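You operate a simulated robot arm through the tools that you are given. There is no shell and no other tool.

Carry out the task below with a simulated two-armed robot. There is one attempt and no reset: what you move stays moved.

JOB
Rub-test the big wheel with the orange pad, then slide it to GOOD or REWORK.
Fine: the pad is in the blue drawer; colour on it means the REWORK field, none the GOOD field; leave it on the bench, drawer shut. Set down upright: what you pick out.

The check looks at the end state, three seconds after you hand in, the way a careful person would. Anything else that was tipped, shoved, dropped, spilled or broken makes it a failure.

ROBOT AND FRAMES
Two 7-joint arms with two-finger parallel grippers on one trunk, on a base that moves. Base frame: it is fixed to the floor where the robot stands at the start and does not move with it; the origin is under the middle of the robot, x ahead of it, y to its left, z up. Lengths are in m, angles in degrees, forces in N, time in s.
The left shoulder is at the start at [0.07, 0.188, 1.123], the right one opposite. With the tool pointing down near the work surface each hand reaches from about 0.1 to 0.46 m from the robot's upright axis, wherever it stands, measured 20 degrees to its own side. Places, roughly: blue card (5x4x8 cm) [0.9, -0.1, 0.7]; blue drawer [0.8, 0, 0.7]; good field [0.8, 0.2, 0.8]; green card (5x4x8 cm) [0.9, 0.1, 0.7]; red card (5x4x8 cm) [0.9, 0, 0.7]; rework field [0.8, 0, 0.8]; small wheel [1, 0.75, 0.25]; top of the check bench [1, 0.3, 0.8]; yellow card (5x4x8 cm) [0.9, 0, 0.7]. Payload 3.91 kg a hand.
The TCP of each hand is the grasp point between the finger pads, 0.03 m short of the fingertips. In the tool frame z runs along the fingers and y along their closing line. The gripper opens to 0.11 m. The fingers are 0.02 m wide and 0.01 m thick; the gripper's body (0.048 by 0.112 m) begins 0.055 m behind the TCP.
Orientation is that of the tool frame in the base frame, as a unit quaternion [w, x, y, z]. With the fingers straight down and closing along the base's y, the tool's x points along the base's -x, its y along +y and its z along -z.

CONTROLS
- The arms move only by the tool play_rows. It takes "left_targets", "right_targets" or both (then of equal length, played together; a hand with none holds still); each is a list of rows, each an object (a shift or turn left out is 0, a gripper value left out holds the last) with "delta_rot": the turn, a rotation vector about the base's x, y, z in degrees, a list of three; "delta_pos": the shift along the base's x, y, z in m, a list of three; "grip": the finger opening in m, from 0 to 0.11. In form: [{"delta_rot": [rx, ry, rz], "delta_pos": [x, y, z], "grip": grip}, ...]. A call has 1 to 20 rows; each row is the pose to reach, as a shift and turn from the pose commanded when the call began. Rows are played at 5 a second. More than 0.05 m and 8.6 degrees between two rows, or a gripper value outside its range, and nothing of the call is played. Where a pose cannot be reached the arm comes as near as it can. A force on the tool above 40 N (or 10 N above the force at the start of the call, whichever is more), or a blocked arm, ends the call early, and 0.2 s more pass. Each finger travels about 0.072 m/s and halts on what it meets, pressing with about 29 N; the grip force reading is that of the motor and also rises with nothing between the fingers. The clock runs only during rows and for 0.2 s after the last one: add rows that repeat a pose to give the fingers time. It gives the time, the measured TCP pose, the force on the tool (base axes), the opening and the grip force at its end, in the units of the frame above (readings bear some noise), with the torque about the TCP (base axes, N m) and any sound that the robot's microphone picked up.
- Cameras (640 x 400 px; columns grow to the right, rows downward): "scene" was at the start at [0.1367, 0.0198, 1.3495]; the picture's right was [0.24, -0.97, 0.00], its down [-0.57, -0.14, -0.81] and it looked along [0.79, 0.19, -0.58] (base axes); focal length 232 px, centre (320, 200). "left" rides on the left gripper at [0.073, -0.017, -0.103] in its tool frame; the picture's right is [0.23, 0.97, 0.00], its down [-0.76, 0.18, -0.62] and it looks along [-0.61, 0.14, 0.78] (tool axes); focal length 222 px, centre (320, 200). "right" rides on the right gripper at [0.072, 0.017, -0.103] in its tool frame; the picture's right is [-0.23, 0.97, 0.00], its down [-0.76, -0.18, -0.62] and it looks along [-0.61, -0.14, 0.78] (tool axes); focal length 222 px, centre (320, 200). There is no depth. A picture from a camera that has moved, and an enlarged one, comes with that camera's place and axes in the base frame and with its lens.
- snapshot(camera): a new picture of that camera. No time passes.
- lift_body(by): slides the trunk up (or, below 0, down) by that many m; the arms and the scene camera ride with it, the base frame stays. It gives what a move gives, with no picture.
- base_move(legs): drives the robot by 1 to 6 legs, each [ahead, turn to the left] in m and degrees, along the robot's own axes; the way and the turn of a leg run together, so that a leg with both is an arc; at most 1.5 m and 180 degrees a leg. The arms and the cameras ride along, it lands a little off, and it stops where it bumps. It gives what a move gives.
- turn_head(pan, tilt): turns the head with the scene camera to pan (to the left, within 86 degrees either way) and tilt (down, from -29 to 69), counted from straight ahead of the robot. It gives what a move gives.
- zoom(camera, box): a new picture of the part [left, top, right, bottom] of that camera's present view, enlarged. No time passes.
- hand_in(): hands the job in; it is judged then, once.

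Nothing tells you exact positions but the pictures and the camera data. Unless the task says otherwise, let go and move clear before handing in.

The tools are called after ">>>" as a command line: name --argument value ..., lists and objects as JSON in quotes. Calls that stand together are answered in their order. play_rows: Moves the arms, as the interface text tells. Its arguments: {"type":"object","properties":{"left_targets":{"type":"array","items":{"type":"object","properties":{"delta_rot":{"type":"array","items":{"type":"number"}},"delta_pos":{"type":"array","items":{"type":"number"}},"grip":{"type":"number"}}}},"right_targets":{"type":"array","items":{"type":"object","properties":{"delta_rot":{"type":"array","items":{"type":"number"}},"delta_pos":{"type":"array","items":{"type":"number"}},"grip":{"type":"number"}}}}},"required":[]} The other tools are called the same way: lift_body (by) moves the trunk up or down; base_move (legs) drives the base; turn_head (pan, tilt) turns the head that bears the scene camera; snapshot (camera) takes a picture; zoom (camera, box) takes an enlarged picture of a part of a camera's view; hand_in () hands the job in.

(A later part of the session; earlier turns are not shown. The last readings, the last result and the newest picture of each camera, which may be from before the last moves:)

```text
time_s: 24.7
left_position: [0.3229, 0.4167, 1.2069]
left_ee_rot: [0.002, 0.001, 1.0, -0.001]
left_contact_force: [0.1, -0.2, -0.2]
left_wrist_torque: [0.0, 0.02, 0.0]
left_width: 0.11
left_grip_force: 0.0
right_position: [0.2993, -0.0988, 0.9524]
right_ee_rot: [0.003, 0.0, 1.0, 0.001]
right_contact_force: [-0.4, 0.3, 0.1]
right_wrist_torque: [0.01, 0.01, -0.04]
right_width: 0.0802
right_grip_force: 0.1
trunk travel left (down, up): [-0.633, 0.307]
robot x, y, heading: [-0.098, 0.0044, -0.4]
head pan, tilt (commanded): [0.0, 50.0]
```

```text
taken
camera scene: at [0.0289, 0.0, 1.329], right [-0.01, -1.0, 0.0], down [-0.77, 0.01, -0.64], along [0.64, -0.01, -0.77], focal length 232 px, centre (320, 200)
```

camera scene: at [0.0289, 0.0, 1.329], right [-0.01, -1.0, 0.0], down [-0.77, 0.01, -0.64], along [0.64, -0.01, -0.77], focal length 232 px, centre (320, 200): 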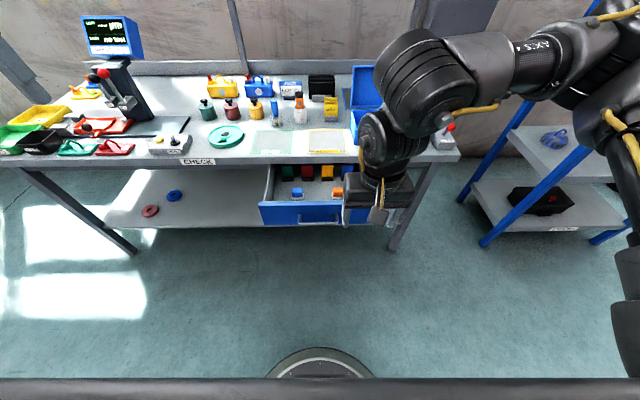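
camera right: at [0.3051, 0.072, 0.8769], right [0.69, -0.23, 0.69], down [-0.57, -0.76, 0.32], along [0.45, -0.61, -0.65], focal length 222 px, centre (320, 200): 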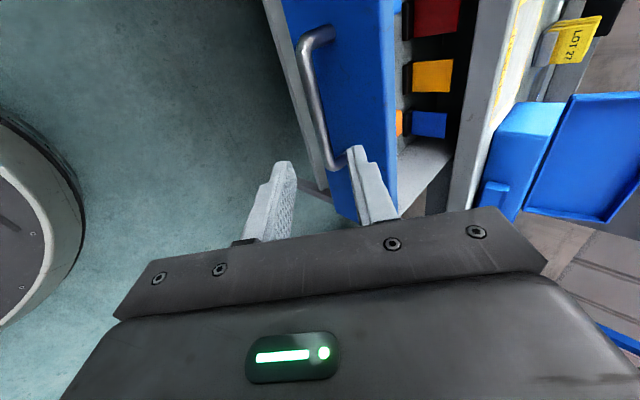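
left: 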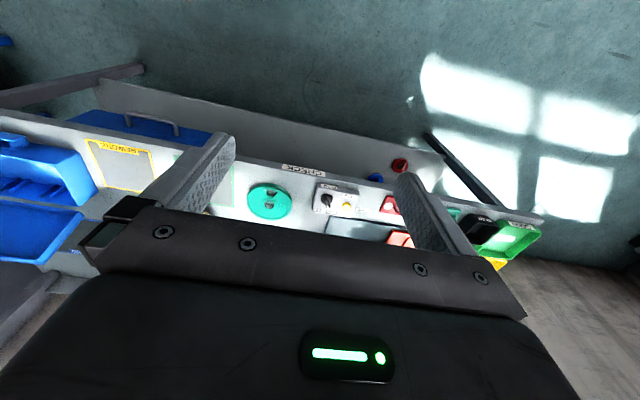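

The right hand is upright with normal yaw at [0.30, −0.10, 0.95]. I'll drive forward 0.27 m so the hand comes above the open drawer.

>>> base_move --legs '[[0.27, 0]]'

>>> snapshot --camera "right"

>>> snapshot --camera "scene"

```text
time_s: 26.6
left_position: [0.5959, 0.4093, 1.208]
left_ee_rot: [0.002, 0.004, 1.0, -0.001]
left_contact_force: [0.1, 0.7, -0.6]
left_wrist_torque: [0.02, 0.01, -0.04]
left_width: 0.11
left_grip_force: 0.0
right_position: [0.5692, -0.1063, 0.9525]
right_ee_rot: [0.004, 0.003, 1.0, 0.0]
right_contact_force: [-0.5, -0.9, 0.8]
right_wrist_torque: [-0.01, 0.0, -0.02]
right_width: 0.0802
right_grip_force: 0.2
trunk travel left (down, up): [-0.633, 0.307]
robot x, y, heading: [0.1722, -0.0017, -1.0]
head pan, tilt (commanded): [0.0, 50.0]
```

```text
taken
camera right: at [0.4967, -0.0895, 1.0559], right [0.23, 0.97, 0.0], down [0.76, -0.18, 0.63], along [0.61, -0.14, -0.78], focal length 222 px, centre (320, 200)
```

right: 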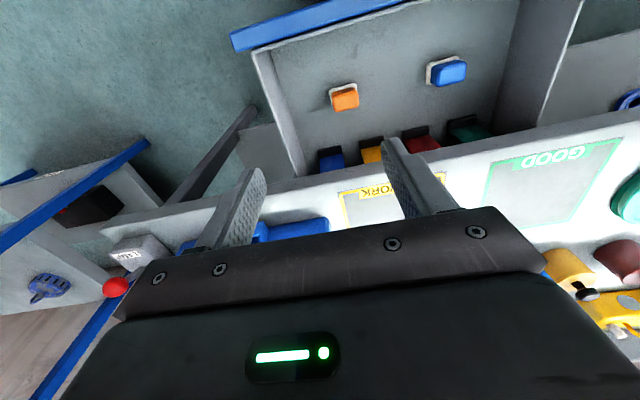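

```text
taken
camera scene: at [0.3003, -0.0043, 1.329], right [-0.02, -1.0, 0.0], down [-0.77, 0.01, -0.64], along [0.64, -0.01, -0.77], focal length 232 px, centre (320, 200)
```

scene: 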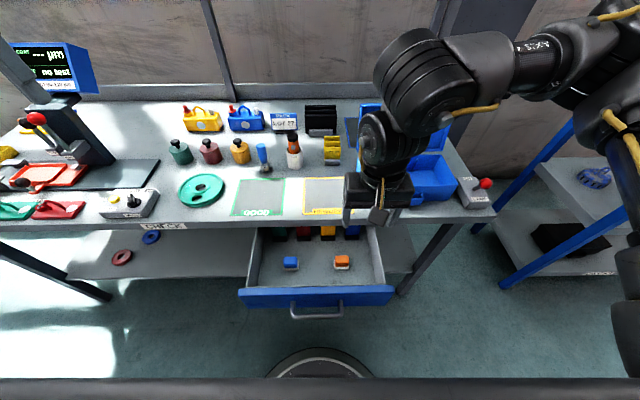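

>>> zoom --camera "right" --box '[300, 50, 420, 130]'

>>> zoom --camera "scene" --box '[260, 220, 390, 310]'

```text
5.00 times, centred on (360, 90) of right
camera zoom: at [0.4967, -0.0895, 1.0559], right [0.23, 0.97, 0.0], down [0.76, -0.18, 0.63], along [0.61, -0.14, -0.78], focal length 1111 px, centre (120, 750)
```

zoom: 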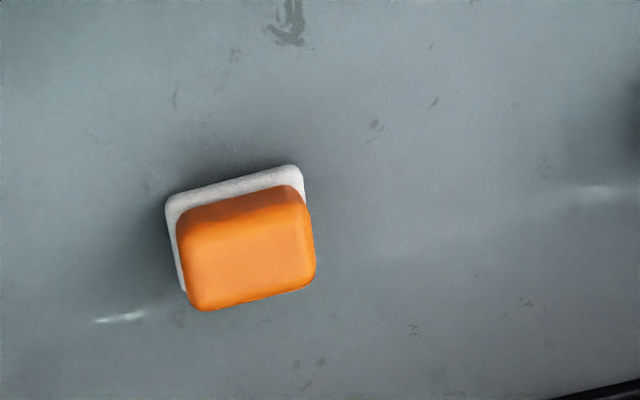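

```text
4.44 times, centred on (325, 265) of scene
camera zoom: at [0.3003, -0.0043, 1.329], right [-0.02, -1.0, 0.0], down [-0.77, 0.01, -0.64], along [0.64, -0.01, -0.77], focal length 1033 px, centre (298, -89)
```

zoom: 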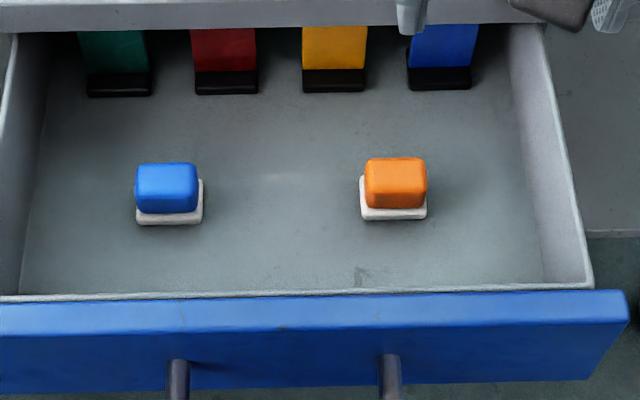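

The orange pad (orange block on a white felt base, ~4.5 cm) sits at about [0.602, −0.074], base top near z≈0.67. I'll move above it, then check alignment with the wrist camera.

>>> play_rows --right_targets '[{"delta_pos": [0.016, 0.016, 0]}, {"delta_pos": [0.033, 0.032, 0]}, {"delta_pos": [0.033, 0.032, -0.045]}, {"delta_pos": [0.033, 0.032, -0.09]}, {"delta_pos": [0.033, 0.032, -0.135]}, {"delta_pos": [0.033, 0.032, -0.16]}, {"delta_pos": [0.033, 0.032, -0.16]}]'

>>> snapshot --camera "right"

>>> snapshot --camera "scene"

```text
time_s: 28.2
left_position: [0.5981, 0.411, 1.2077]
left_ee_rot: [0.001, 0.005, 1.0, -0.001]
left_contact_force: [0.3, 0.9, 0.5]
left_wrist_torque: [0.02, 0.0, 0.0]
left_width: 0.1101
left_grip_force: 0.2
right_position: [0.604, -0.0745, 0.7923]
right_ee_rot: [0.003, 0.002, 1.0, 0.0]
right_contact_force: [-0.5, 0.2, -0.2]
right_wrist_torque: [-0.01, -0.03, 0.03]
right_width: 0.0801
right_grip_force: 0.1
trunk travel left (down, up): [-0.633, 0.307]
robot x, y, heading: [0.1755, -0.0033, -0.8]
head pan, tilt (commanded): [0.0, 50.0]
```

```text
taken
camera right: at [0.5302, -0.0582, 0.8952], right [0.23, 0.97, 0.0], down [0.76, -0.18, 0.63], along [0.61, -0.14, -0.78], focal length 222 px, centre (320, 200)
```

right: 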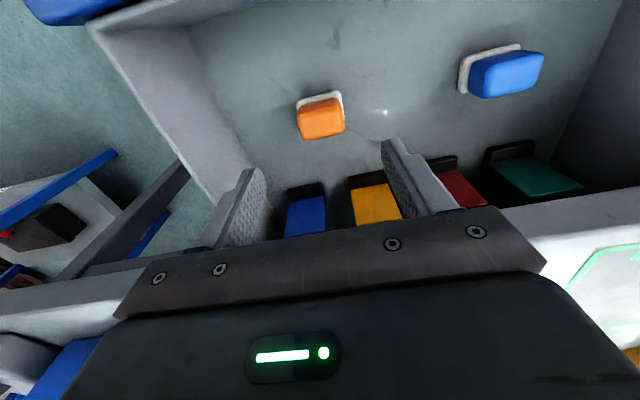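

```text
taken
camera scene: at [0.3003, -0.004, 1.329], right [-0.02, -1.0, 0.0], down [-0.77, 0.01, -0.64], along [0.64, -0.01, -0.77], focal length 232 px, centre (320, 200)
```

scene: 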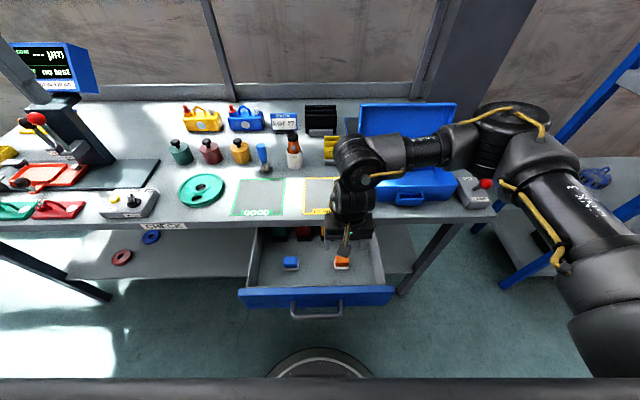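

>>> zoom --camera "right" --box '[260, 70, 400, 160]'

```text
4.44 times, centred on (330, 115) of right
camera zoom: at [0.5302, -0.0582, 0.8952], right [0.23, 0.97, 0.0], down [0.76, -0.18, 0.63], along [0.61, -0.14, -0.78], focal length 987 px, centre (276, 578)
```

zoom: 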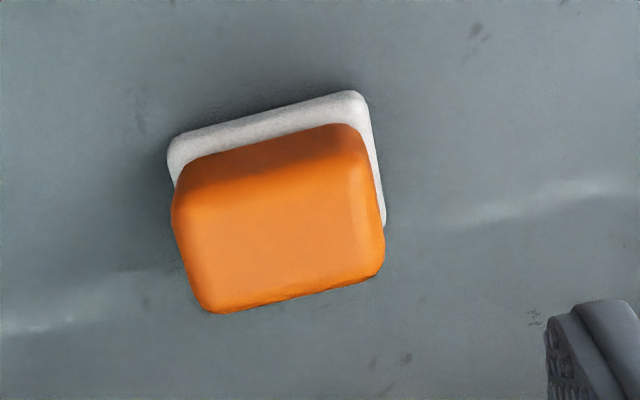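

Refined: pad centre at about [0.600, −0.0725], base top z≈0.673, orange top z≈0.703, edges aligned with my axes. I'll lower to TCP z≈0.706 and grip the orange block above its felt base.

>>> play_rows --right_targets '[{"delta_pos": [-0.002, 0.0015, -0.03]}, {"delta_pos": [-0.003, 0.0015, -0.06]}, {"delta_pos": [-0.003, 0.0015, -0.075]}, {"delta_pos": [-0.003, 0.0015, -0.086]}, {"delta_pos": [-0.003, 0.0015, -0.086]}]'

>>> snapshot --camera "right"

>>> zoom --camera "scene" --box '[260, 220, 420, 320]'

```text
time_s: 29.4
left_position: [0.5974, 0.4104, 1.2079]
left_ee_rot: [0.002, 0.004, 1.0, 0.0]
left_contact_force: [0.6, -1.1, -0.1]
left_wrist_torque: [-0.01, 0.02, 0.01]
left_width: 0.1098
left_grip_force: 0.1
right_position: [0.5994, -0.0753, 0.7058]
right_ee_rot: [0.003, 0.002, 1.0, 0.001]
right_contact_force: [-0.4, 0.7, 0.7]
right_wrist_torque: [0.03, 0.01, 0.01]
right_width: 0.0803
right_grip_force: 0.1
trunk travel left (down, up): [-0.633, 0.307]
robot x, y, heading: [0.1719, -0.0004, -1.0]
head pan, tilt (commanded): [0.0, 50.0]
```

```text
taken
camera right: at [0.5271, -0.0565, 0.809], right [0.23, 0.97, 0.0], down [0.76, -0.18, 0.63], along [0.61, -0.14, -0.78], focal length 222 px, centre (320, 200)
```

right: 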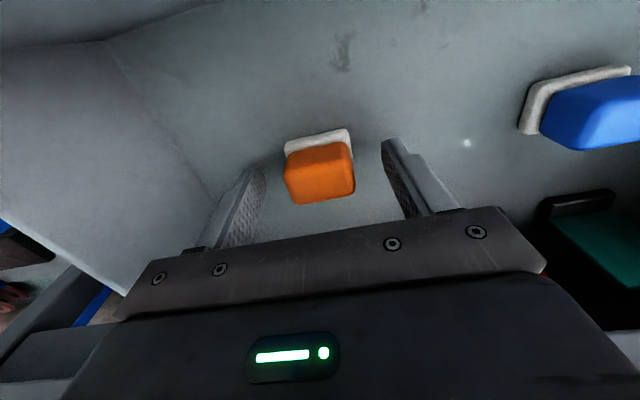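

```text
4.00 times, centred on (340, 270) of scene
camera zoom: at [0.3006, -0.0044, 1.329], right [-0.02, -1.0, 0.0], down [-0.77, 0.01, -0.64], along [0.64, -0.01, -0.77], focal length 930 px, centre (240, -80)
```

zoom: 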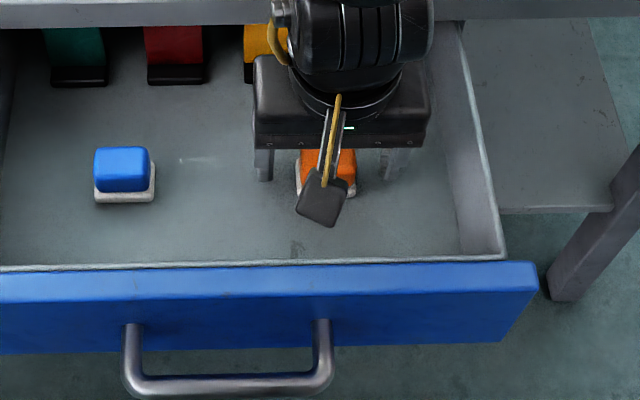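

The fingers straddle the orange pad with good centring. I'll close the gripper and then lift a little to check the hold.

>>> play_rows --right_targets '[{"grip": 0.06}, {"grip": 0.04}, {"grip": 0.02}, {"grip": 0.02}, {"grip": 0.02}, {"grip": 0.02}]'

>>> snapshot --camera "right"

```text
time_s: 30.8
left_position: [0.598, 0.4106, 1.2065]
left_ee_rot: [0.002, 0.004, 1.0, 0.0]
left_contact_force: [-0.6, -0.1, 0.4]
left_wrist_torque: [0.0, 0.01, 0.02]
left_width: 0.1099
left_grip_force: 0.2
right_position: [0.6007, -0.0725, 0.7064]
right_ee_rot: [0.004, 0.002, 1.0, 0.0]
right_contact_force: [-0.1, 0.3, -0.6]
right_wrist_torque: [-0.02, 0.0, 0.02]
right_width: 0.0427
right_grip_force: 28.6
trunk travel left (down, up): [-0.633, 0.307]
robot x, y, heading: [0.1719, -0.0013, -1.0]
head pan, tilt (commanded): [0.0, 50.0]
```

```text
taken
camera right: at [0.5272, -0.0565, 0.8091], right [0.23, 0.97, 0.0], down [0.76, -0.18, 0.63], along [0.61, -0.14, -0.78], focal length 222 px, centre (320, 200)
```

right: 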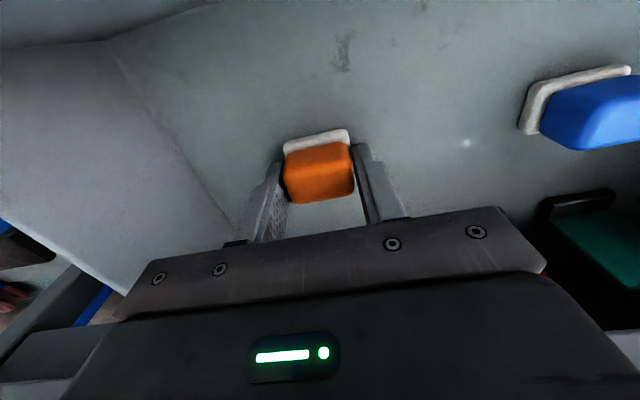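

Gripped at 43 mm. I'll lift straight up in steps out of the drawer to z≈0.90.

>>> play_rows --right_targets '[{"delta_pos": [0, 0, 0.02]}, {"delta_pos": [0, 0, 0.05]}, {"delta_pos": [0, 0, 0.09]}, {"delta_pos": [0, 0, 0.13]}, {"delta_pos": [0, 0, 0.17]}, {"delta_pos": [0, 0, 0.2]}, {"delta_pos": [0, 0, 0.2]}]'

>>> snapshot --camera "right"

>>> snapshot --camera "scene"

```text
time_s: 32.4
left_position: [0.5975, 0.4105, 1.2091]
left_ee_rot: [0.002, 0.005, 1.0, 0.0]
left_contact_force: [0.0, -0.6, 0.6]
left_wrist_torque: [-0.02, 0.02, 0.0]
left_width: 0.1102
left_grip_force: 0.1
right_position: [0.6001, -0.0717, 0.9061]
right_ee_rot: [0.003, 0.003, 1.0, 0.001]
right_contact_force: [1.1, 0.6, 0.0]
right_wrist_torque: [-0.01, -0.03, 0.03]
right_width: 0.0198
right_grip_force: 0.0
trunk travel left (down, up): [-0.633, 0.307]
robot x, y, heading: [0.1714, -0.0021, -1.1]
head pan, tilt (commanded): [0.0, 50.0]
```

```text
taken
camera right: at [0.5266, -0.0546, 1.0095], right [0.23, 0.97, 0.0], down [0.76, -0.18, 0.63], along [0.61, -0.14, -0.78], focal length 222 px, centre (320, 200)
```

right: 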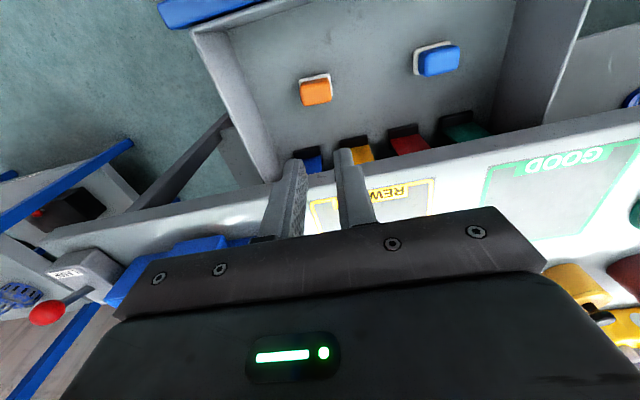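

```text
taken
camera scene: at [0.3009, -0.0044, 1.3289], right [-0.02, -1.0, 0.0], down [-0.77, 0.01, -0.64], along [0.64, -0.01, -0.77], focal length 232 px, centre (320, 200)
```

scene: 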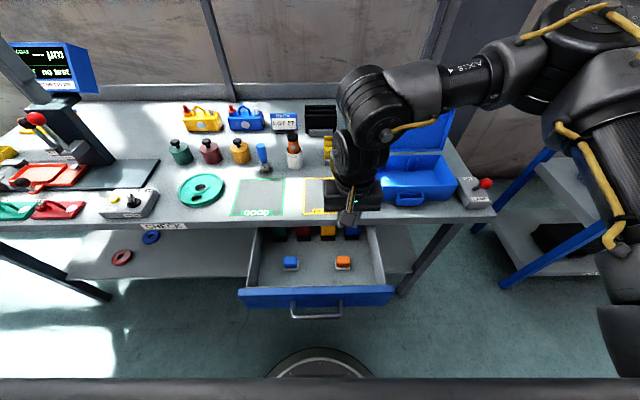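

The pad slipped from the fingertips and is still standing in the drawer. I'll check whether it moved and how it stands.

>>> zoom --camera "right" --box '[260, 50, 380, 130]'

>>> zoom --camera "scene" --box '[310, 240, 380, 284]'

```text
5.00 times, centred on (320, 90) of right
camera zoom: at [0.5266, -0.0546, 1.0095], right [0.23, 0.97, 0.0], down [0.76, -0.18, 0.63], along [0.61, -0.14, -0.78], focal length 1111 px, centre (320, 750)
```

zoom: 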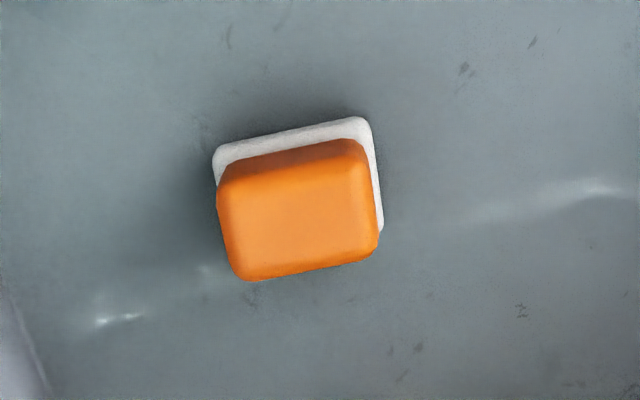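

```text
9.09 times, centred on (345, 262) of scene
camera zoom: at [0.3009, -0.0044, 1.3289], right [-0.02, -1.0, 0.0], down [-0.77, 0.01, -0.64], along [0.64, -0.01, -0.77], focal length 2113 px, centre (93, -364)
```

zoom: 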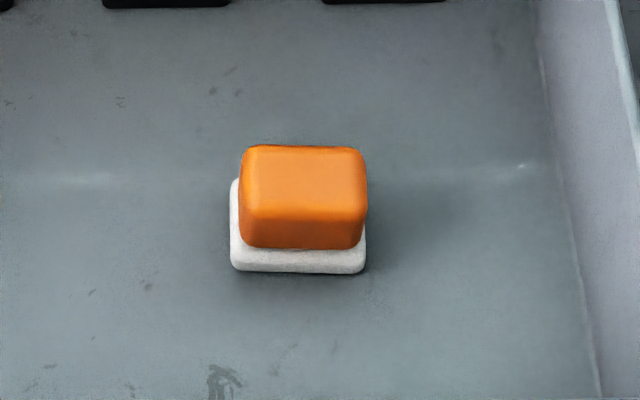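

The pad is unmoved and upright; it turns out its felt base top is at z≈0.68, so the fingertips had caught the base rim. I'll re-grip about 12 mm higher, on the orange block itself.

>>> play_rows --right_targets '[{"grip": 0.08, "delta_pos": [0, 0, -0.03]}, {"delta_pos": [0, 0, -0.07]}, {"delta_pos": [0, 0, -0.11]}, {"delta_pos": [0, 0, -0.15]}, {"delta_pos": [0, 0, -0.175]}, {"delta_pos": [0, 0, -0.187]}, {"delta_pos": [0, 0, -0.187]}, {"grip": 0.06, "delta_pos": [0, 0, -0.187]}, {"grip": 0.04, "delta_pos": [0, 0, -0.187]}, {"grip": 0.02, "delta_pos": [0, 0, -0.187]}, {"grip": 0.02, "delta_pos": [0, 0, -0.187]}, {"grip": 0.02, "delta_pos": [0, 0, -0.187]}]'

>>> zoom --camera "right" --box '[220, 90, 420, 230]'

```text
time_s: 35.0
left_position: [0.5976, 0.4112, 1.2072]
left_ee_rot: [0.002, 0.004, 1.0, 0.0]
left_contact_force: [-0.9, 0.2, 0.6]
left_wrist_torque: [0.01, -0.01, 0.0]
left_width: 0.1099
left_grip_force: 0.1
right_position: [0.6014, -0.0728, 0.7183]
right_ee_rot: [0.004, 0.003, 1.0, 0.001]
right_contact_force: [0.2, 0.7, -0.2]
right_wrist_torque: [0.04, 0.0, -0.01]
right_width: 0.039
right_grip_force: 28.8
trunk travel left (down, up): [-0.633, 0.307]
robot x, y, heading: [0.1742, -0.0029, -1.0]
head pan, tilt (commanded): [0.0, 50.0]
```

```text
2.86 times, centred on (320, 160) of right
camera zoom: at [0.5278, -0.0562, 0.8225], right [0.23, 0.97, 0.0], down [0.76, -0.18, 0.63], along [0.61, -0.14, -0.78], focal length 635 px, centre (320, 314)
```

zoom: 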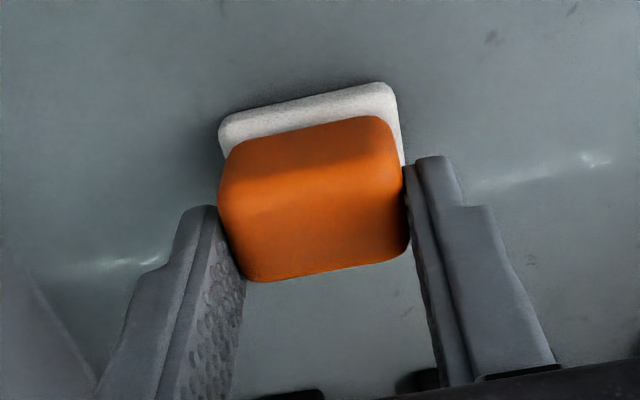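

Width reads 0.039 — the orange block itself. Lifting slowly now.

>>> play_rows --right_targets '[{"delta_pos": [0, 0, 0.01]}, {"delta_pos": [0, 0, 0.025]}, {"delta_pos": [0, 0, 0.045]}, {"delta_pos": [0, 0, 0.07]}, {"delta_pos": [0, 0, 0.1]}, {"delta_pos": [0, 0, 0.14]}, {"delta_pos": [0, 0, 0.18]}, {"delta_pos": [0, 0, 0.21]}, {"delta_pos": [0, 0, 0.21]}]'

>>> snapshot --camera "right"

>>> snapshot --camera "scene"

```text
time_s: 37.0
left_position: [0.5974, 0.4103, 1.2067]
left_ee_rot: [0.002, 0.004, 1.0, 0.001]
left_contact_force: [0.4, 0.3, 0.2]
left_wrist_torque: [-0.04, -0.01, -0.01]
left_width: 0.1101
left_grip_force: 0.1
right_position: [0.6009, -0.0711, 0.9287]
right_ee_rot: [0.002, 0.003, 1.0, 0.001]
right_contact_force: [-1.5, 0.2, 0.5]
right_wrist_torque: [0.01, 0.0, -0.05]
right_width: 0.0388
right_grip_force: 28.9
trunk travel left (down, up): [-0.633, 0.307]
robot x, y, heading: [0.1737, -0.0015, -1.1]
head pan, tilt (commanded): [0.0, 50.0]
```

```text
taken
camera right: at [0.5271, -0.0543, 1.0314], right [0.23, 0.97, 0.0], down [0.76, -0.18, 0.63], along [0.61, -0.14, -0.78], focal length 222 px, centre (320, 200)
```

right: 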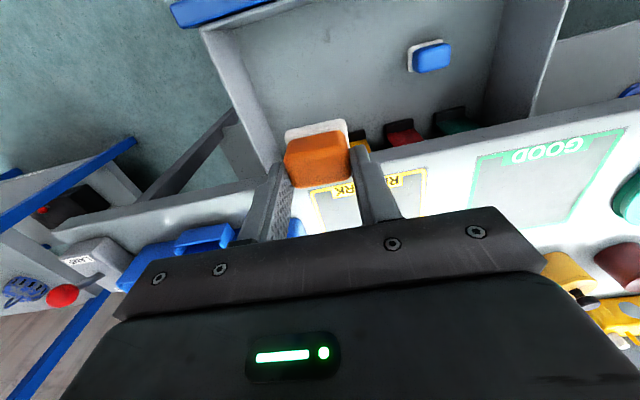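

```text
taken
camera scene: at [0.301, -0.0044, 1.3289], right [-0.02, -1.0, 0.0], down [-0.77, 0.01, -0.64], along [0.64, -0.01, -0.77], focal length 232 px, centre (320, 200)
```

scene: 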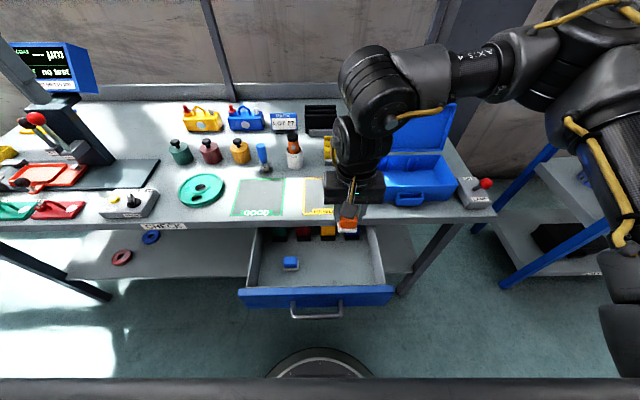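

The orange pad is held firmly in the right hand. Before going to the wheel I'll shut the drawer with the left hand: first back off 0.1 m for room.

>>> base_move --legs '[[-0.1, 0]]'

>>> snapshot --camera "scene"

```text
time_s: 38.2
left_position: [0.4994, 0.4129, 1.2068]
left_ee_rot: [0.002, 0.005, 1.0, 0.0]
left_contact_force: [0.4, 0.0, -0.1]
left_wrist_torque: [0.0, -0.01, 0.01]
left_width: 0.11
left_grip_force: 0.1
right_position: [0.5005, -0.0697, 0.9278]
right_ee_rot: [0.004, 0.004, 1.0, 0.0]
right_contact_force: [-0.7, 0.5, 0.4]
right_wrist_torque: [-0.02, 0.02, 0.02]
right_width: 0.0388
right_grip_force: 29.0
trunk travel left (down, up): [-0.633, 0.307]
robot x, y, heading: [0.0731, 0.0005, -0.8]
head pan, tilt (commanded): [0.0, 50.0]
```

```text
taken
camera scene: at [0.2016, -0.0028, 1.329], right [-0.02, -1.0, 0.0], down [-0.77, 0.01, -0.64], along [0.64, -0.01, -0.77], focal length 232 px, centre (320, 200)
```

scene: 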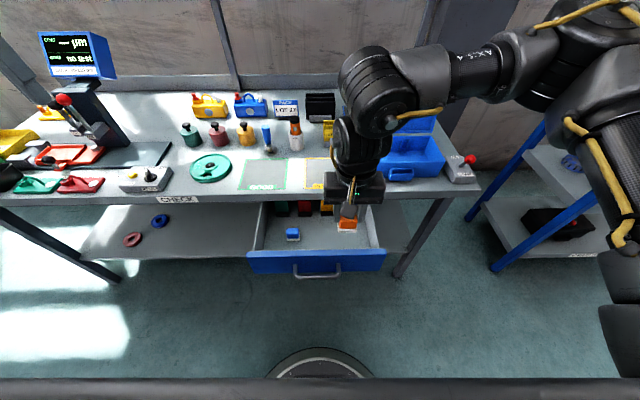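

I'll move the right hand with the pad aside to the right while the left hand comes down in front of the drawer handle.

>>> play_rows --left_targets '[{"delta_pos": [-0.01, -0.02, -0.04], "grip": 0.06}, {"delta_pos": [-0.02, -0.03, -0.085], "grip": 0.03}, {"delta_pos": [-0.03, -0.045, -0.13]}, {"delta_pos": [-0.04, -0.06, -0.175]}, {"delta_pos": [-0.05, -0.08, -0.215]}, {"delta_pos": [-0.06, -0.11, -0.25]}, {"delta_pos": [-0.07, -0.145, -0.28]}, {"delta_pos": [-0.075, -0.18, -0.31]}, {"delta_pos": [-0.08, -0.22, -0.335]}, {"delta_pos": [-0.085, -0.26, -0.355]}, {"delta_pos": [-0.09, -0.3, -0.375]}, {"delta_pos": [-0.09, -0.34, -0.395]}, {"delta_pos": [-0.09, -0.378, -0.41]}, {"delta_pos": [-0.09, -0.378, -0.41]}]' --right_targets '[{"delta_pos": [0, -0.04, 0.02]}, {"delta_pos": [0, -0.08, 0.04]}, {"delta_pos": [0, -0.12, 0.055]}, {"delta_pos": [0, -0.16, 0.07]}, {"delta_pos": [0, -0.16, 0.07]}, {"delta_pos": [0, -0.16, 0.07]}, {"delta_pos": [0, -0.16, 0.07]}, {"delta_pos": [0, -0.16, 0.07]}, {"delta_pos": [0, -0.16, 0.07]}, {"delta_pos": [0, -0.16, 0.07]}, {"delta_pos": [0, -0.16, 0.07]}, {"delta_pos": [0, -0.16, 0.07]}, {"delta_pos": [0, -0.16, 0.07]}, {"delta_pos": [0, -0.16, 0.07]}]'

>>> snapshot --camera "scene"

>>> snapshot --camera "left"

```text
time_s: 41.2
left_position: [0.5191, 0.2603, 0.8277]
left_ee_rot: [0.0, 0.007, 1.0, -0.001]
left_contact_force: [0.9, -0.5, 0.1]
left_wrist_torque: [-0.01, 0.05, 0.0]
left_width: 0.0302
left_grip_force: 0.0
left hand out of reach, approached as far as the arm can: row 6, 7, 8, 9, 10, 11, 12, 13, 14
right_position: [0.4794, -0.214, 0.9905]
right_ee_rot: [0.003, 0.004, 1.0, 0.001]
right_contact_force: [-0.3, 0.6, -0.7]
right_wrist_torque: [-0.01, 0.0, -0.01]
right_width: 0.0385
right_grip_force: 28.5
right hand out of reach, approached as far as the arm can: row 3, 4, 5, 6, 7, 8, 9, 10, 11, 12, 13, 14
trunk travel left (down, up): [-0.633, 0.307]
robot x, y, heading: [0.0776, -0.0019, -1.0]
head pan, tilt (commanded): [0.0, 50.0]
```

```text
taken
camera scene: at [0.2047, -0.0033, 1.3286], right [-0.02, -1.0, 0.0], down [-0.77, 0.01, -0.64], along [0.64, -0.01, -0.77], focal length 232 px, centre (320, 200)
```

scene: 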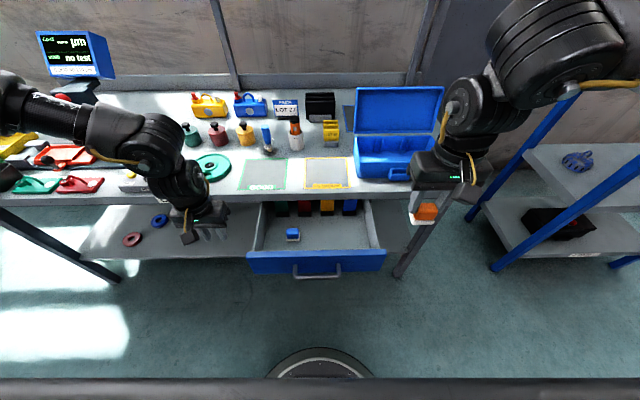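

```text
taken
camera left: at [0.4479, 0.2445, 0.9316], right [-0.21, 0.98, 0.0], down [0.76, 0.17, 0.62], along [0.61, 0.13, -0.78], focal length 222 px, centre (320, 200)
```

left: 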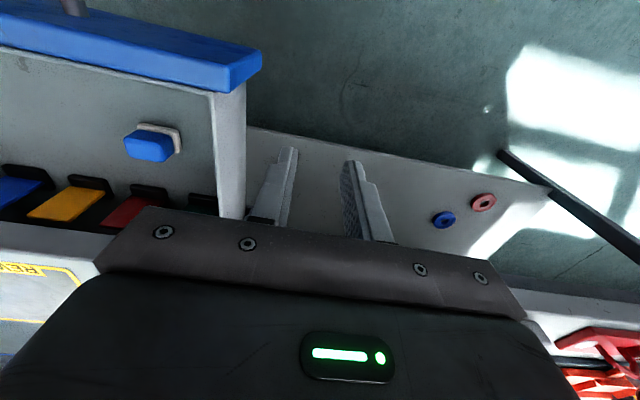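

The left arm could not fold into that spot and stopped short in free air; nothing was touched. I'll test a small move of both hands to see how the commanded poses respond before re-routing.

>>> play_rows --left_targets '[{"delta_pos": [0, 0.02, 0.03]}, {"delta_pos": [0, 0.04, 0.06]}, {"delta_pos": [0, 0.04, 0.06]}]' --right_targets '[{"delta_pos": [0, 0.02, 0]}, {"delta_pos": [0, 0.04, 0]}, {"delta_pos": [0, 0.04, 0]}]'

```text
time_s: 42.0
left_position: [0.5219, 0.3018, 0.8867]
left_ee_rot: [0.001, 0.005, 1.0, 0.0]
left_contact_force: [-0.3, -0.2, -0.1]
left_wrist_torque: [0.02, 0.01, 0.02]
left_width: 0.0299
left_grip_force: 0.0
right_position: [0.474, -0.1731, 0.9915]
right_ee_rot: [0.004, 0.004, 1.0, 0.001]
right_contact_force: [0.4, -0.3, -0.8]
right_wrist_torque: [0.02, 0.01, 0.03]
right_width: 0.039
right_grip_force: 28.9
trunk travel left (down, up): [-0.633, 0.307]
robot x, y, heading: [0.0721, -0.0032, -1.1]
head pan, tilt (commanded): [0.0, 50.0]
```

Commanded poses follow the measured ones, good. I'll raise the left hand, then bring it in towards the middle at height (mirroring how the right arm succeeded).

>>> play_rows --left_targets '[{"delta_pos": [0, 0.01, 0.045]}, {"delta_pos": [0, 0.02, 0.09]}, {"delta_pos": [0, 0.02, 0.135]}, {"delta_pos": [0, 0.02, 0.18]}, {"delta_pos": [0, 0.02, 0.225]}, {"delta_pos": [0, 0.02, 0.27]}, {"delta_pos": [0, 0.02, 0.31]}, {"delta_pos": [0, -0.025, 0.31]}, {"delta_pos": [0, -0.07, 0.31]}, {"delta_pos": [0, -0.115, 0.31]}, {"delta_pos": [0, -0.16, 0.31]}, {"delta_pos": [0, -0.2, 0.31]}, {"delta_pos": [0, -0.2, 0.31]}]'

>>> snapshot --camera "scene"

```text
time_s: 44.8
left_position: [0.4747, 0.2216, 1.1531]
left_ee_rot: [0.001, 0.006, 1.0, -0.003]
left_contact_force: [0.0, 0.1, 0.1]
left_wrist_torque: [-0.01, 0.02, 0.0]
left_width: 0.03
left_grip_force: 0.1
left hand out of reach, approached as far as the arm can: row 7, 8, 9, 10, 11, 12, 13
right_position: [0.473, -0.1718, 0.9912]
right_ee_rot: [0.004, 0.003, 1.0, 0.001]
right_contact_force: [-0.3, 0.4, -0.2]
right_wrist_torque: [0.0, 0.04, 0.01]
right_width: 0.0388
right_grip_force: 28.8
trunk travel left (down, up): [-0.633, 0.307]
robot x, y, heading: [0.0729, 0.0043, -1.4]
head pan, tilt (commanded): [0.0, 50.0]
```

```text
taken
camera scene: at [0.2019, -0.0026, 1.329], right [-0.02, -1.0, 0.0], down [-0.77, 0.01, -0.64], along [0.64, -0.01, -0.77], focal length 232 px, centre (320, 200)
```

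scene: 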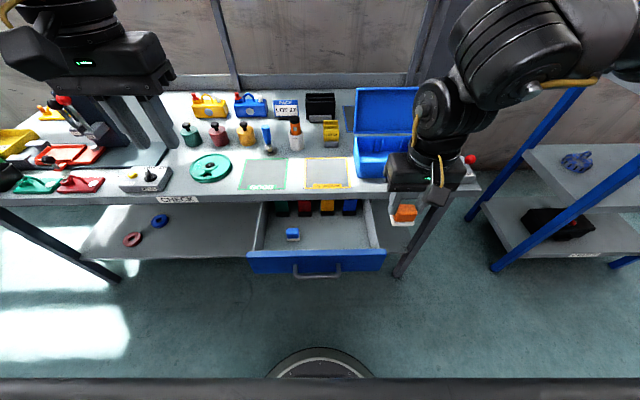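

The left arm stalls near the edge of its reach at that height. I'll try moving it inward at a lower height from here, in small steps.

>>> play_rows --left_targets '[{"delta_pos": [0.0, -0.01, -0.03]}, {"delta_pos": [0.0, -0.03, -0.06]}, {"delta_pos": [0.0, -0.06, -0.09]}, {"delta_pos": [0.0, -0.09, -0.11]}, {"delta_pos": [0.0, -0.12, -0.13]}, {"delta_pos": [0.0, -0.12, -0.13]}]'

>>> snapshot --camera "scene"

```text
time_s: 46.2
left_position: [0.5262, 0.2167, 1.059]
left_ee_rot: [0.001, 0.004, 1.0, -0.001]
left_contact_force: [-0.6, -0.4, 0.6]
left_wrist_torque: [-0.02, -0.03, -0.02]
left_width: 0.0301
left_grip_force: 0.0
left hand out of reach, approached as far as the arm can: row 1, 2, 3, 4, 5, 6
right_position: [0.473, -0.1735, 0.9928]
right_ee_rot: [0.004, 0.004, 1.0, 0.001]
right_contact_force: [0.3, -0.2, -1.0]
right_wrist_torque: [0.01, -0.02, 0.01]
right_width: 0.0388
right_grip_force: 28.6
trunk travel left (down, up): [-0.633, 0.307]
robot x, y, heading: [0.0748, -0.0031, -1.2]
head pan, tilt (commanded): [0.0, 50.0]
```

```text
taken
camera scene: at [0.1998, -0.0034, 1.3292], right [-0.02, -1.0, 0.0], down [-0.77, 0.01, -0.64], along [0.64, -0.01, -0.77], focal length 232 px, centre (320, 200)
```

scene: 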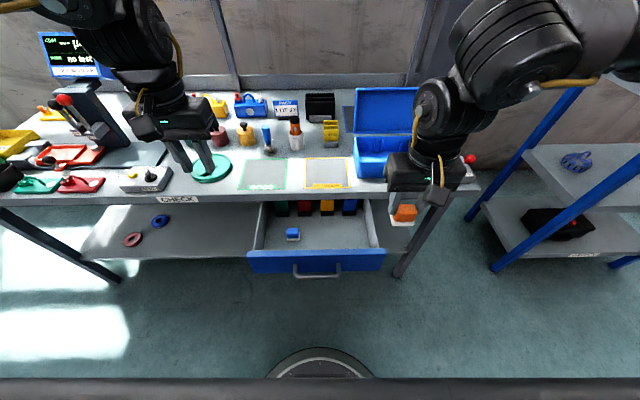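

>>> play_rows --left_targets '[{"delta_pos": [0.0, -0.025, -0.01]}, {"delta_pos": [0.0, -0.05, -0.03]}, {"delta_pos": [0.0, -0.075, -0.05]}, {"delta_pos": [0.0, -0.1, -0.07]}, {"delta_pos": [0.0, -0.12, -0.1]}, {"delta_pos": [0.0, -0.13, -0.13]}, {"delta_pos": [0.0, -0.14, -0.16]}, {"delta_pos": [0.0, -0.14, -0.16]}]'

>>> snapshot --camera "scene"

```text
time_s: 48.0
left_position: [0.5517, 0.218, 0.9447]
left_ee_rot: [0.002, 0.005, 1.0, -0.001]
left_contact_force: [0.6, -0.3, 0.2]
left_wrist_torque: [-0.01, -0.01, 0.01]
left_width: 0.0299
left_grip_force: 0.1
left hand out of reach, approached as far as the arm can: row 1, 2, 3, 4, 5, 6, 7, 8
right_position: [0.4752, -0.1727, 0.9909]
right_ee_rot: [0.003, 0.004, 1.0, 0.0]
right_contact_force: [0.2, 0.5, 0.3]
right_wrist_torque: [-0.03, -0.01, 0.01]
right_width: 0.0389
right_grip_force: 28.8
trunk travel left (down, up): [-0.633, 0.307]
robot x, y, heading: [0.0701, -0.0, -0.9]
head pan, tilt (commanded): [0.0, 50.0]
```

```text
taken
camera scene: at [0.2022, -0.0029, 1.3289], right [-0.02, -1.0, 0.0], down [-0.77, 0.01, -0.64], along [0.64, -0.01, -0.77], focal length 232 px, centre (320, 200)
```

scene: 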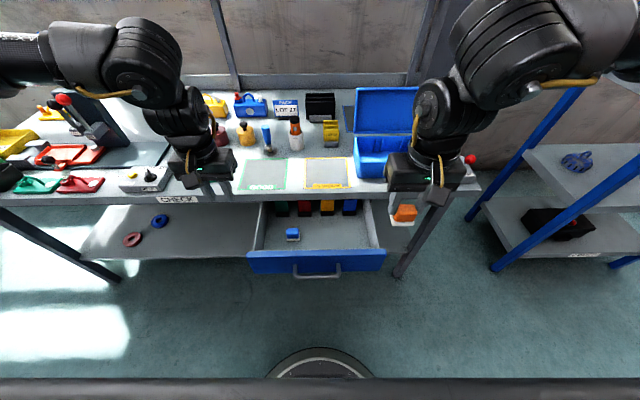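

The left arm's joint range keeps it from reaching inward this way, so I'll shut the drawer with the right hand instead: its fingers above the held pad can push the handle bar while the pad hangs clear below it. First I park the left hand out and up, and back off 0.09 m.

>>> play_rows --left_targets '[{"delta_pos": [-0.01, 0.025, 0.03]}, {"delta_pos": [-0.02, 0.05, 0.06]}, {"delta_pos": [-0.03, 0.08, 0.09]}, {"delta_pos": [-0.04, 0.11, 0.12]}, {"delta_pos": [-0.045, 0.14, 0.15]}, {"delta_pos": [-0.05, 0.17, 0.18]}, {"delta_pos": [-0.05, 0.19, 0.21]}, {"delta_pos": [-0.05, 0.19, 0.21]}]'

>>> base_move --legs '[[-0.09, 0]]'

>>> snapshot --camera "scene"

```text
time_s: 49.8
left_position: [0.5043, 0.4066, 1.1568]
left_ee_rot: [0.001, 0.005, 1.0, -0.001]
left_contact_force: [0.0, 0.3, -0.2]
left_wrist_torque: [0.01, 0.03, 0.01]
left_width: 0.0301
left_grip_force: 0.1
right_position: [0.474, -0.1729, 0.9916]
right_ee_rot: [0.003, 0.003, 1.0, 0.001]
right_contact_force: [-0.3, -0.2, -0.1]
right_wrist_torque: [0.01, 0.01, -0.01]
right_width: 0.0386
right_grip_force: 28.5
trunk travel left (down, up): [-0.633, 0.307]
robot x, y, heading: [0.0756, 0.0031, -1.2]
head pan, tilt (commanded): [0.0, 50.0]
```

```text
time_s: 50.9
left_position: [0.4118, 0.4095, 1.1558]
left_ee_rot: [0.002, 0.004, 1.0, 0.001]
left_contact_force: [-0.1, 0.3, 0.7]
left_wrist_torque: [0.01, -0.01, 0.01]
left_width: 0.03
left_grip_force: 0.1
right_position: [0.3845, -0.1704, 0.9914]
right_ee_rot: [0.004, 0.003, 1.0, 0.001]
right_contact_force: [-0.3, 0.4, 0.2]
right_wrist_torque: [0.05, -0.01, 0.0]
right_width: 0.0386
right_grip_force: 28.7
trunk travel left (down, up): [-0.633, 0.307]
robot x, y, heading: [-0.0162, 0.003, -1.2]
head pan, tilt (commanded): [0.0, 50.0]
```

```text
taken
camera scene: at [0.111, -0.001, 1.329], right [-0.02, -1.0, 0.0], down [-0.77, 0.01, -0.64], along [0.64, -0.01, -0.77], focal length 232 px, centre (320, 200)
```

scene: 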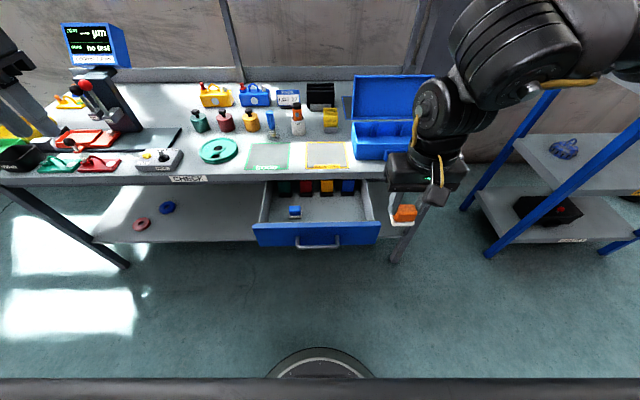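

>>> zoom --camera "scene" --box '[240, 190, 400, 290]'

>>> snapshot --camera "right"

```text
4.00 times, centred on (320, 240) of scene
camera zoom: at [0.111, -0.001, 1.329], right [-0.02, -1.0, 0.0], down [-0.77, 0.01, -0.64], along [0.64, -0.01, -0.77], focal length 930 px, centre (320, 40)
```

zoom: 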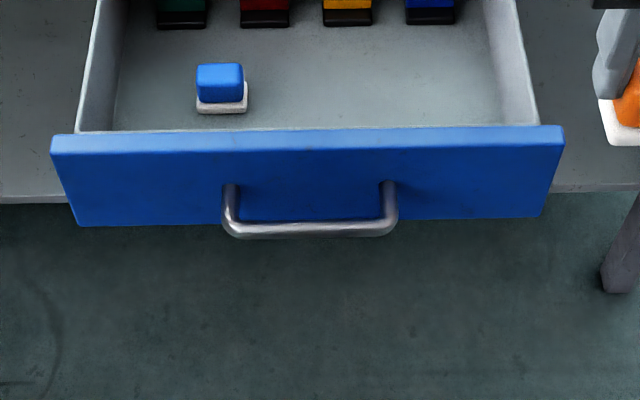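

```text
taken
camera right: at [0.3106, -0.1536, 1.0943], right [0.23, 0.97, 0.0], down [0.76, -0.18, 0.63], along [0.61, -0.14, -0.78], focal length 222 px, centre (320, 200)
```

right: 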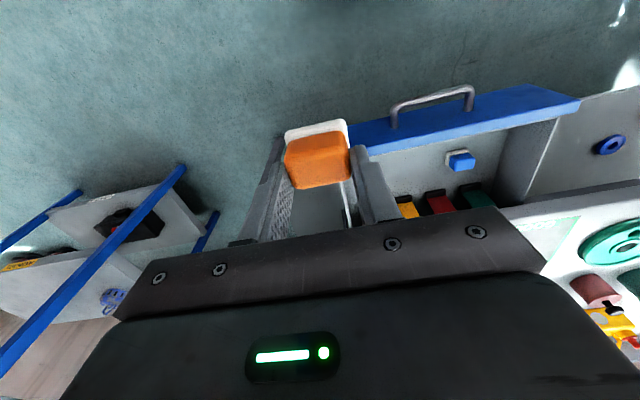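

The handle bar is confirmed at x≈0.4485. I'll bring the right hand in front of it at x≈0.40, low enough that the fingers above the pad meet the bar.

>>> play_rows --right_targets '[{"delta_pos": [0.004, 0.04, -0.02]}, {"delta_pos": [0.008, 0.08, -0.04]}, {"delta_pos": [0.012, 0.12, -0.06]}, {"delta_pos": [0.0155, 0.155, -0.08]}, {"delta_pos": [0.0155, 0.155, -0.12]}, {"delta_pos": [0.0155, 0.155, -0.16]}, {"delta_pos": [0.0155, 0.155, -0.2]}, {"delta_pos": [0.0155, 0.155, -0.24]}, {"delta_pos": [0.0155, 0.155, -0.28]}, {"delta_pos": [0.0155, 0.155, -0.304]}, {"delta_pos": [0.0155, 0.155, -0.304]}]'

>>> snapshot --camera "right"

>>> snapshot --camera "scene"

```text
time_s: 53.3
left_position: [0.4128, 0.4082, 1.1565]
left_ee_rot: [0.002, 0.004, 1.0, 0.001]
left_contact_force: [-0.1, -0.5, 1.1]
left_wrist_torque: [-0.01, 0.01, 0.02]
left_width: 0.03
left_grip_force: 0.1
right_position: [0.3967, -0.0148, 0.6896]
right_ee_rot: [0.004, 0.002, 1.0, 0.001]
right_contact_force: [0.7, 0.1, -0.1]
right_wrist_torque: [0.05, -0.01, 0.0]
right_width: 0.0389
right_grip_force: 28.8
trunk travel left (down, up): [-0.633, 0.307]
robot x, y, heading: [-0.0164, 0.0033, -0.8]
head pan, tilt (commanded): [0.0, 50.0]
```

```text
taken
camera right: at [0.3251, 0.0018, 0.7912], right [0.23, 0.97, 0.0], down [0.76, -0.18, 0.63], along [0.61, -0.14, -0.78], focal length 222 px, centre (320, 200)
```

right: 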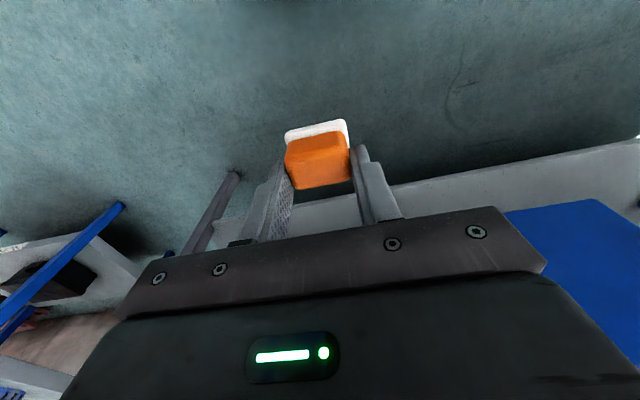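

```text
taken
camera scene: at [0.1114, -0.0013, 1.329], right [-0.02, -1.0, 0.0], down [-0.77, 0.01, -0.64], along [0.64, -0.01, -0.77], focal length 232 px, centre (320, 200)
```

scene: 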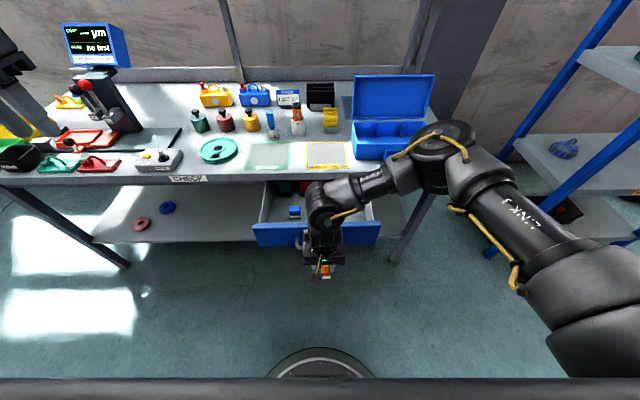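

The hand is in place before the handle. I'll drive ahead 0.12 m to start pushing the drawer in and check.

>>> base_move --legs '[[0.12, 0]]'

>>> snapshot --camera "scene"

>>> snapshot --camera "right"

```text
time_s: 54.5
left_position: [0.5314, 0.4073, 1.1564]
left_ee_rot: [0.001, 0.004, 1.0, -0.001]
left_contact_force: [0.4, 0.8, 0.1]
left_wrist_torque: [0.03, -0.01, -0.01]
left_width: 0.03
left_grip_force: 0.1
right_position: [0.517, -0.0157, 0.6883]
right_ee_rot: [0.004, 0.003, 1.0, 0.001]
right_contact_force: [0.6, 0.1, -0.3]
right_wrist_torque: [0.0, -0.01, 0.0]
right_width: 0.0388
right_grip_force: 29.4
trunk travel left (down, up): [-0.633, 0.307]
robot x, y, heading: [0.1024, -0.0022, -0.8]
head pan, tilt (commanded): [0.0, 50.0]
```

```text
taken
camera scene: at [0.2308, -0.0029, 1.329], right [-0.02, -1.0, 0.0], down [-0.77, 0.01, -0.64], along [0.64, -0.01, -0.77], focal length 232 px, centre (320, 200)
```

scene: 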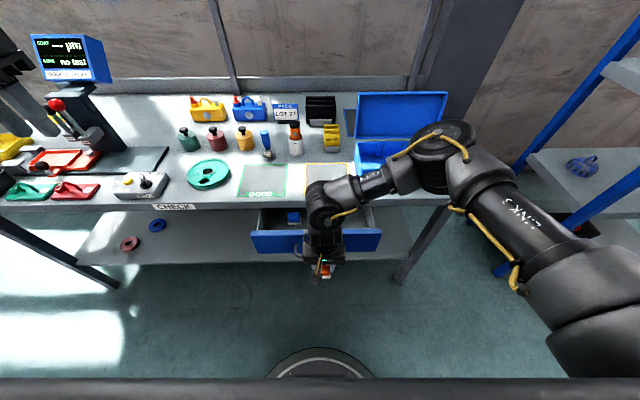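

```text
taken
camera right: at [0.4446, 0.0001, 0.7917], right [0.23, 0.97, 0.0], down [0.76, -0.18, 0.63], along [0.61, -0.14, -0.78], focal length 222 px, centre (320, 200)
```

right: 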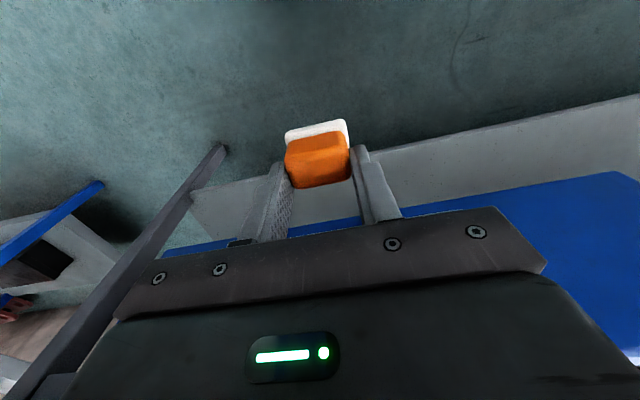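

The drawer is sliding in. I'll continue 0.09 m and look again.

>>> base_move --legs '[[0.09, 0]]'

>>> snapshot --camera "scene"

>>> zoom --camera "scene" --box '[230, 190, 400, 290]'

```text
time_s: 55.6
left_position: [0.6233, 0.4055, 1.1552]
left_ee_rot: [0.003, 0.005, 1.0, 0.001]
left_contact_force: [0.1, 0.5, -0.4]
left_wrist_torque: [-0.03, 0.0, 0.02]
left_width: 0.0301
left_grip_force: 0.1
right_position: [0.6084, -0.0182, 0.6893]
right_ee_rot: [0.003, 0.002, 1.0, 0.001]
right_contact_force: [1.4, 0.1, -0.4]
right_wrist_torque: [-0.01, 0.0, 0.0]
right_width: 0.039
right_grip_force: 29.4
trunk travel left (down, up): [-0.633, 0.307]
robot x, y, heading: [0.1918, -0.0016, -1.0]
head pan, tilt (commanded): [0.0, 50.0]
```

```text
taken
camera scene: at [0.3218, -0.0046, 1.3289], right [-0.02, -1.0, 0.0], down [-0.77, 0.01, -0.64], along [0.64, -0.01, -0.77], focal length 232 px, centre (320, 200)
```

scene: 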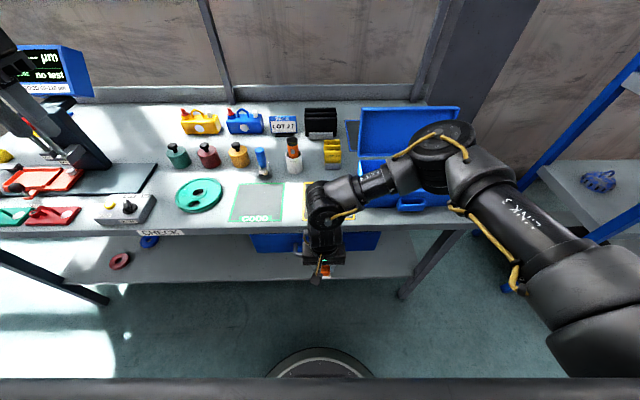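

```text
3.76 times, centred on (315, 240) of scene
camera zoom: at [0.3218, -0.0046, 1.3289], right [-0.02, -1.0, 0.0], down [-0.77, 0.01, -0.64], along [0.64, -0.01, -0.77], focal length 875 px, centre (339, 49)
```

zoom: 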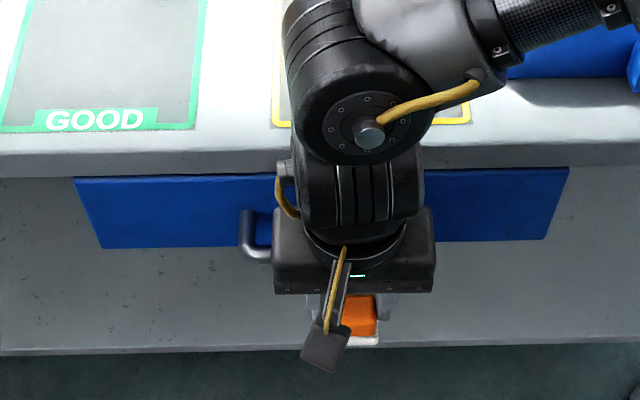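

Nearly shut. I'll finish with small arm pushes forward, letting the force limit tell me when it seats.

>>> play_rows --right_targets '[{"delta_pos": [0.006, 0, 0]}, {"delta_pos": [0.012, 0, 0]}, {"delta_pos": [0.018, 0, 0]}, {"delta_pos": [0.023, 0, 0]}, {"delta_pos": [0.023, 0, 0]}]'

>>> zoom --camera "scene" --box '[230, 190, 400, 290]'

```text
time_s: 56.8
left_position: [0.6206, 0.4041, 1.1564]
left_ee_rot: [0.003, 0.004, 1.0, 0.0]
left_contact_force: [-0.3, 0.1, 0.1]
left_wrist_torque: [-0.01, 0.01, 0.01]
left_width: 0.0299
left_grip_force: 0.0
right_position: [0.6276, -0.0191, 0.6893]
right_ee_rot: [0.001, 0.002, 1.0, 0.002]
right_contact_force: [-21.7, -3.9, -9.5]
right_wrist_torque: [0.15, -1.22, 0.13]
right_width: 0.0388
right_grip_force: 29.2
trunk travel left (down, up): [-0.633, 0.307]
robot x, y, heading: [0.193, 0.0003, -1.0]
head pan, tilt (commanded): [0.0, 50.0]
```

```text
3.76 times, centred on (315, 240) of scene
camera zoom: at [0.319, -0.0052, 1.329], right [-0.02, -1.0, 0.0], down [-0.77, 0.01, -0.64], along [0.64, -0.01, -0.77], focal length 875 px, centre (339, 49)
```

zoom: 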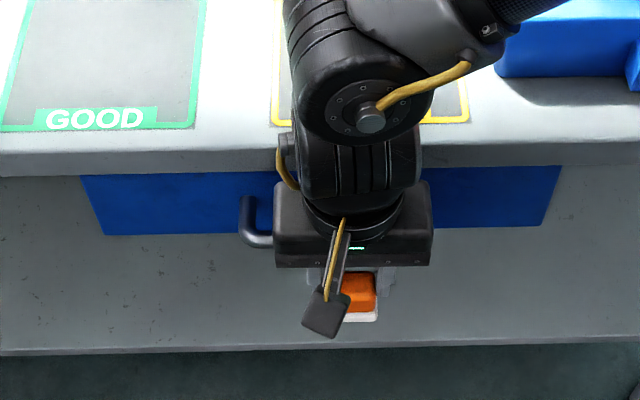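

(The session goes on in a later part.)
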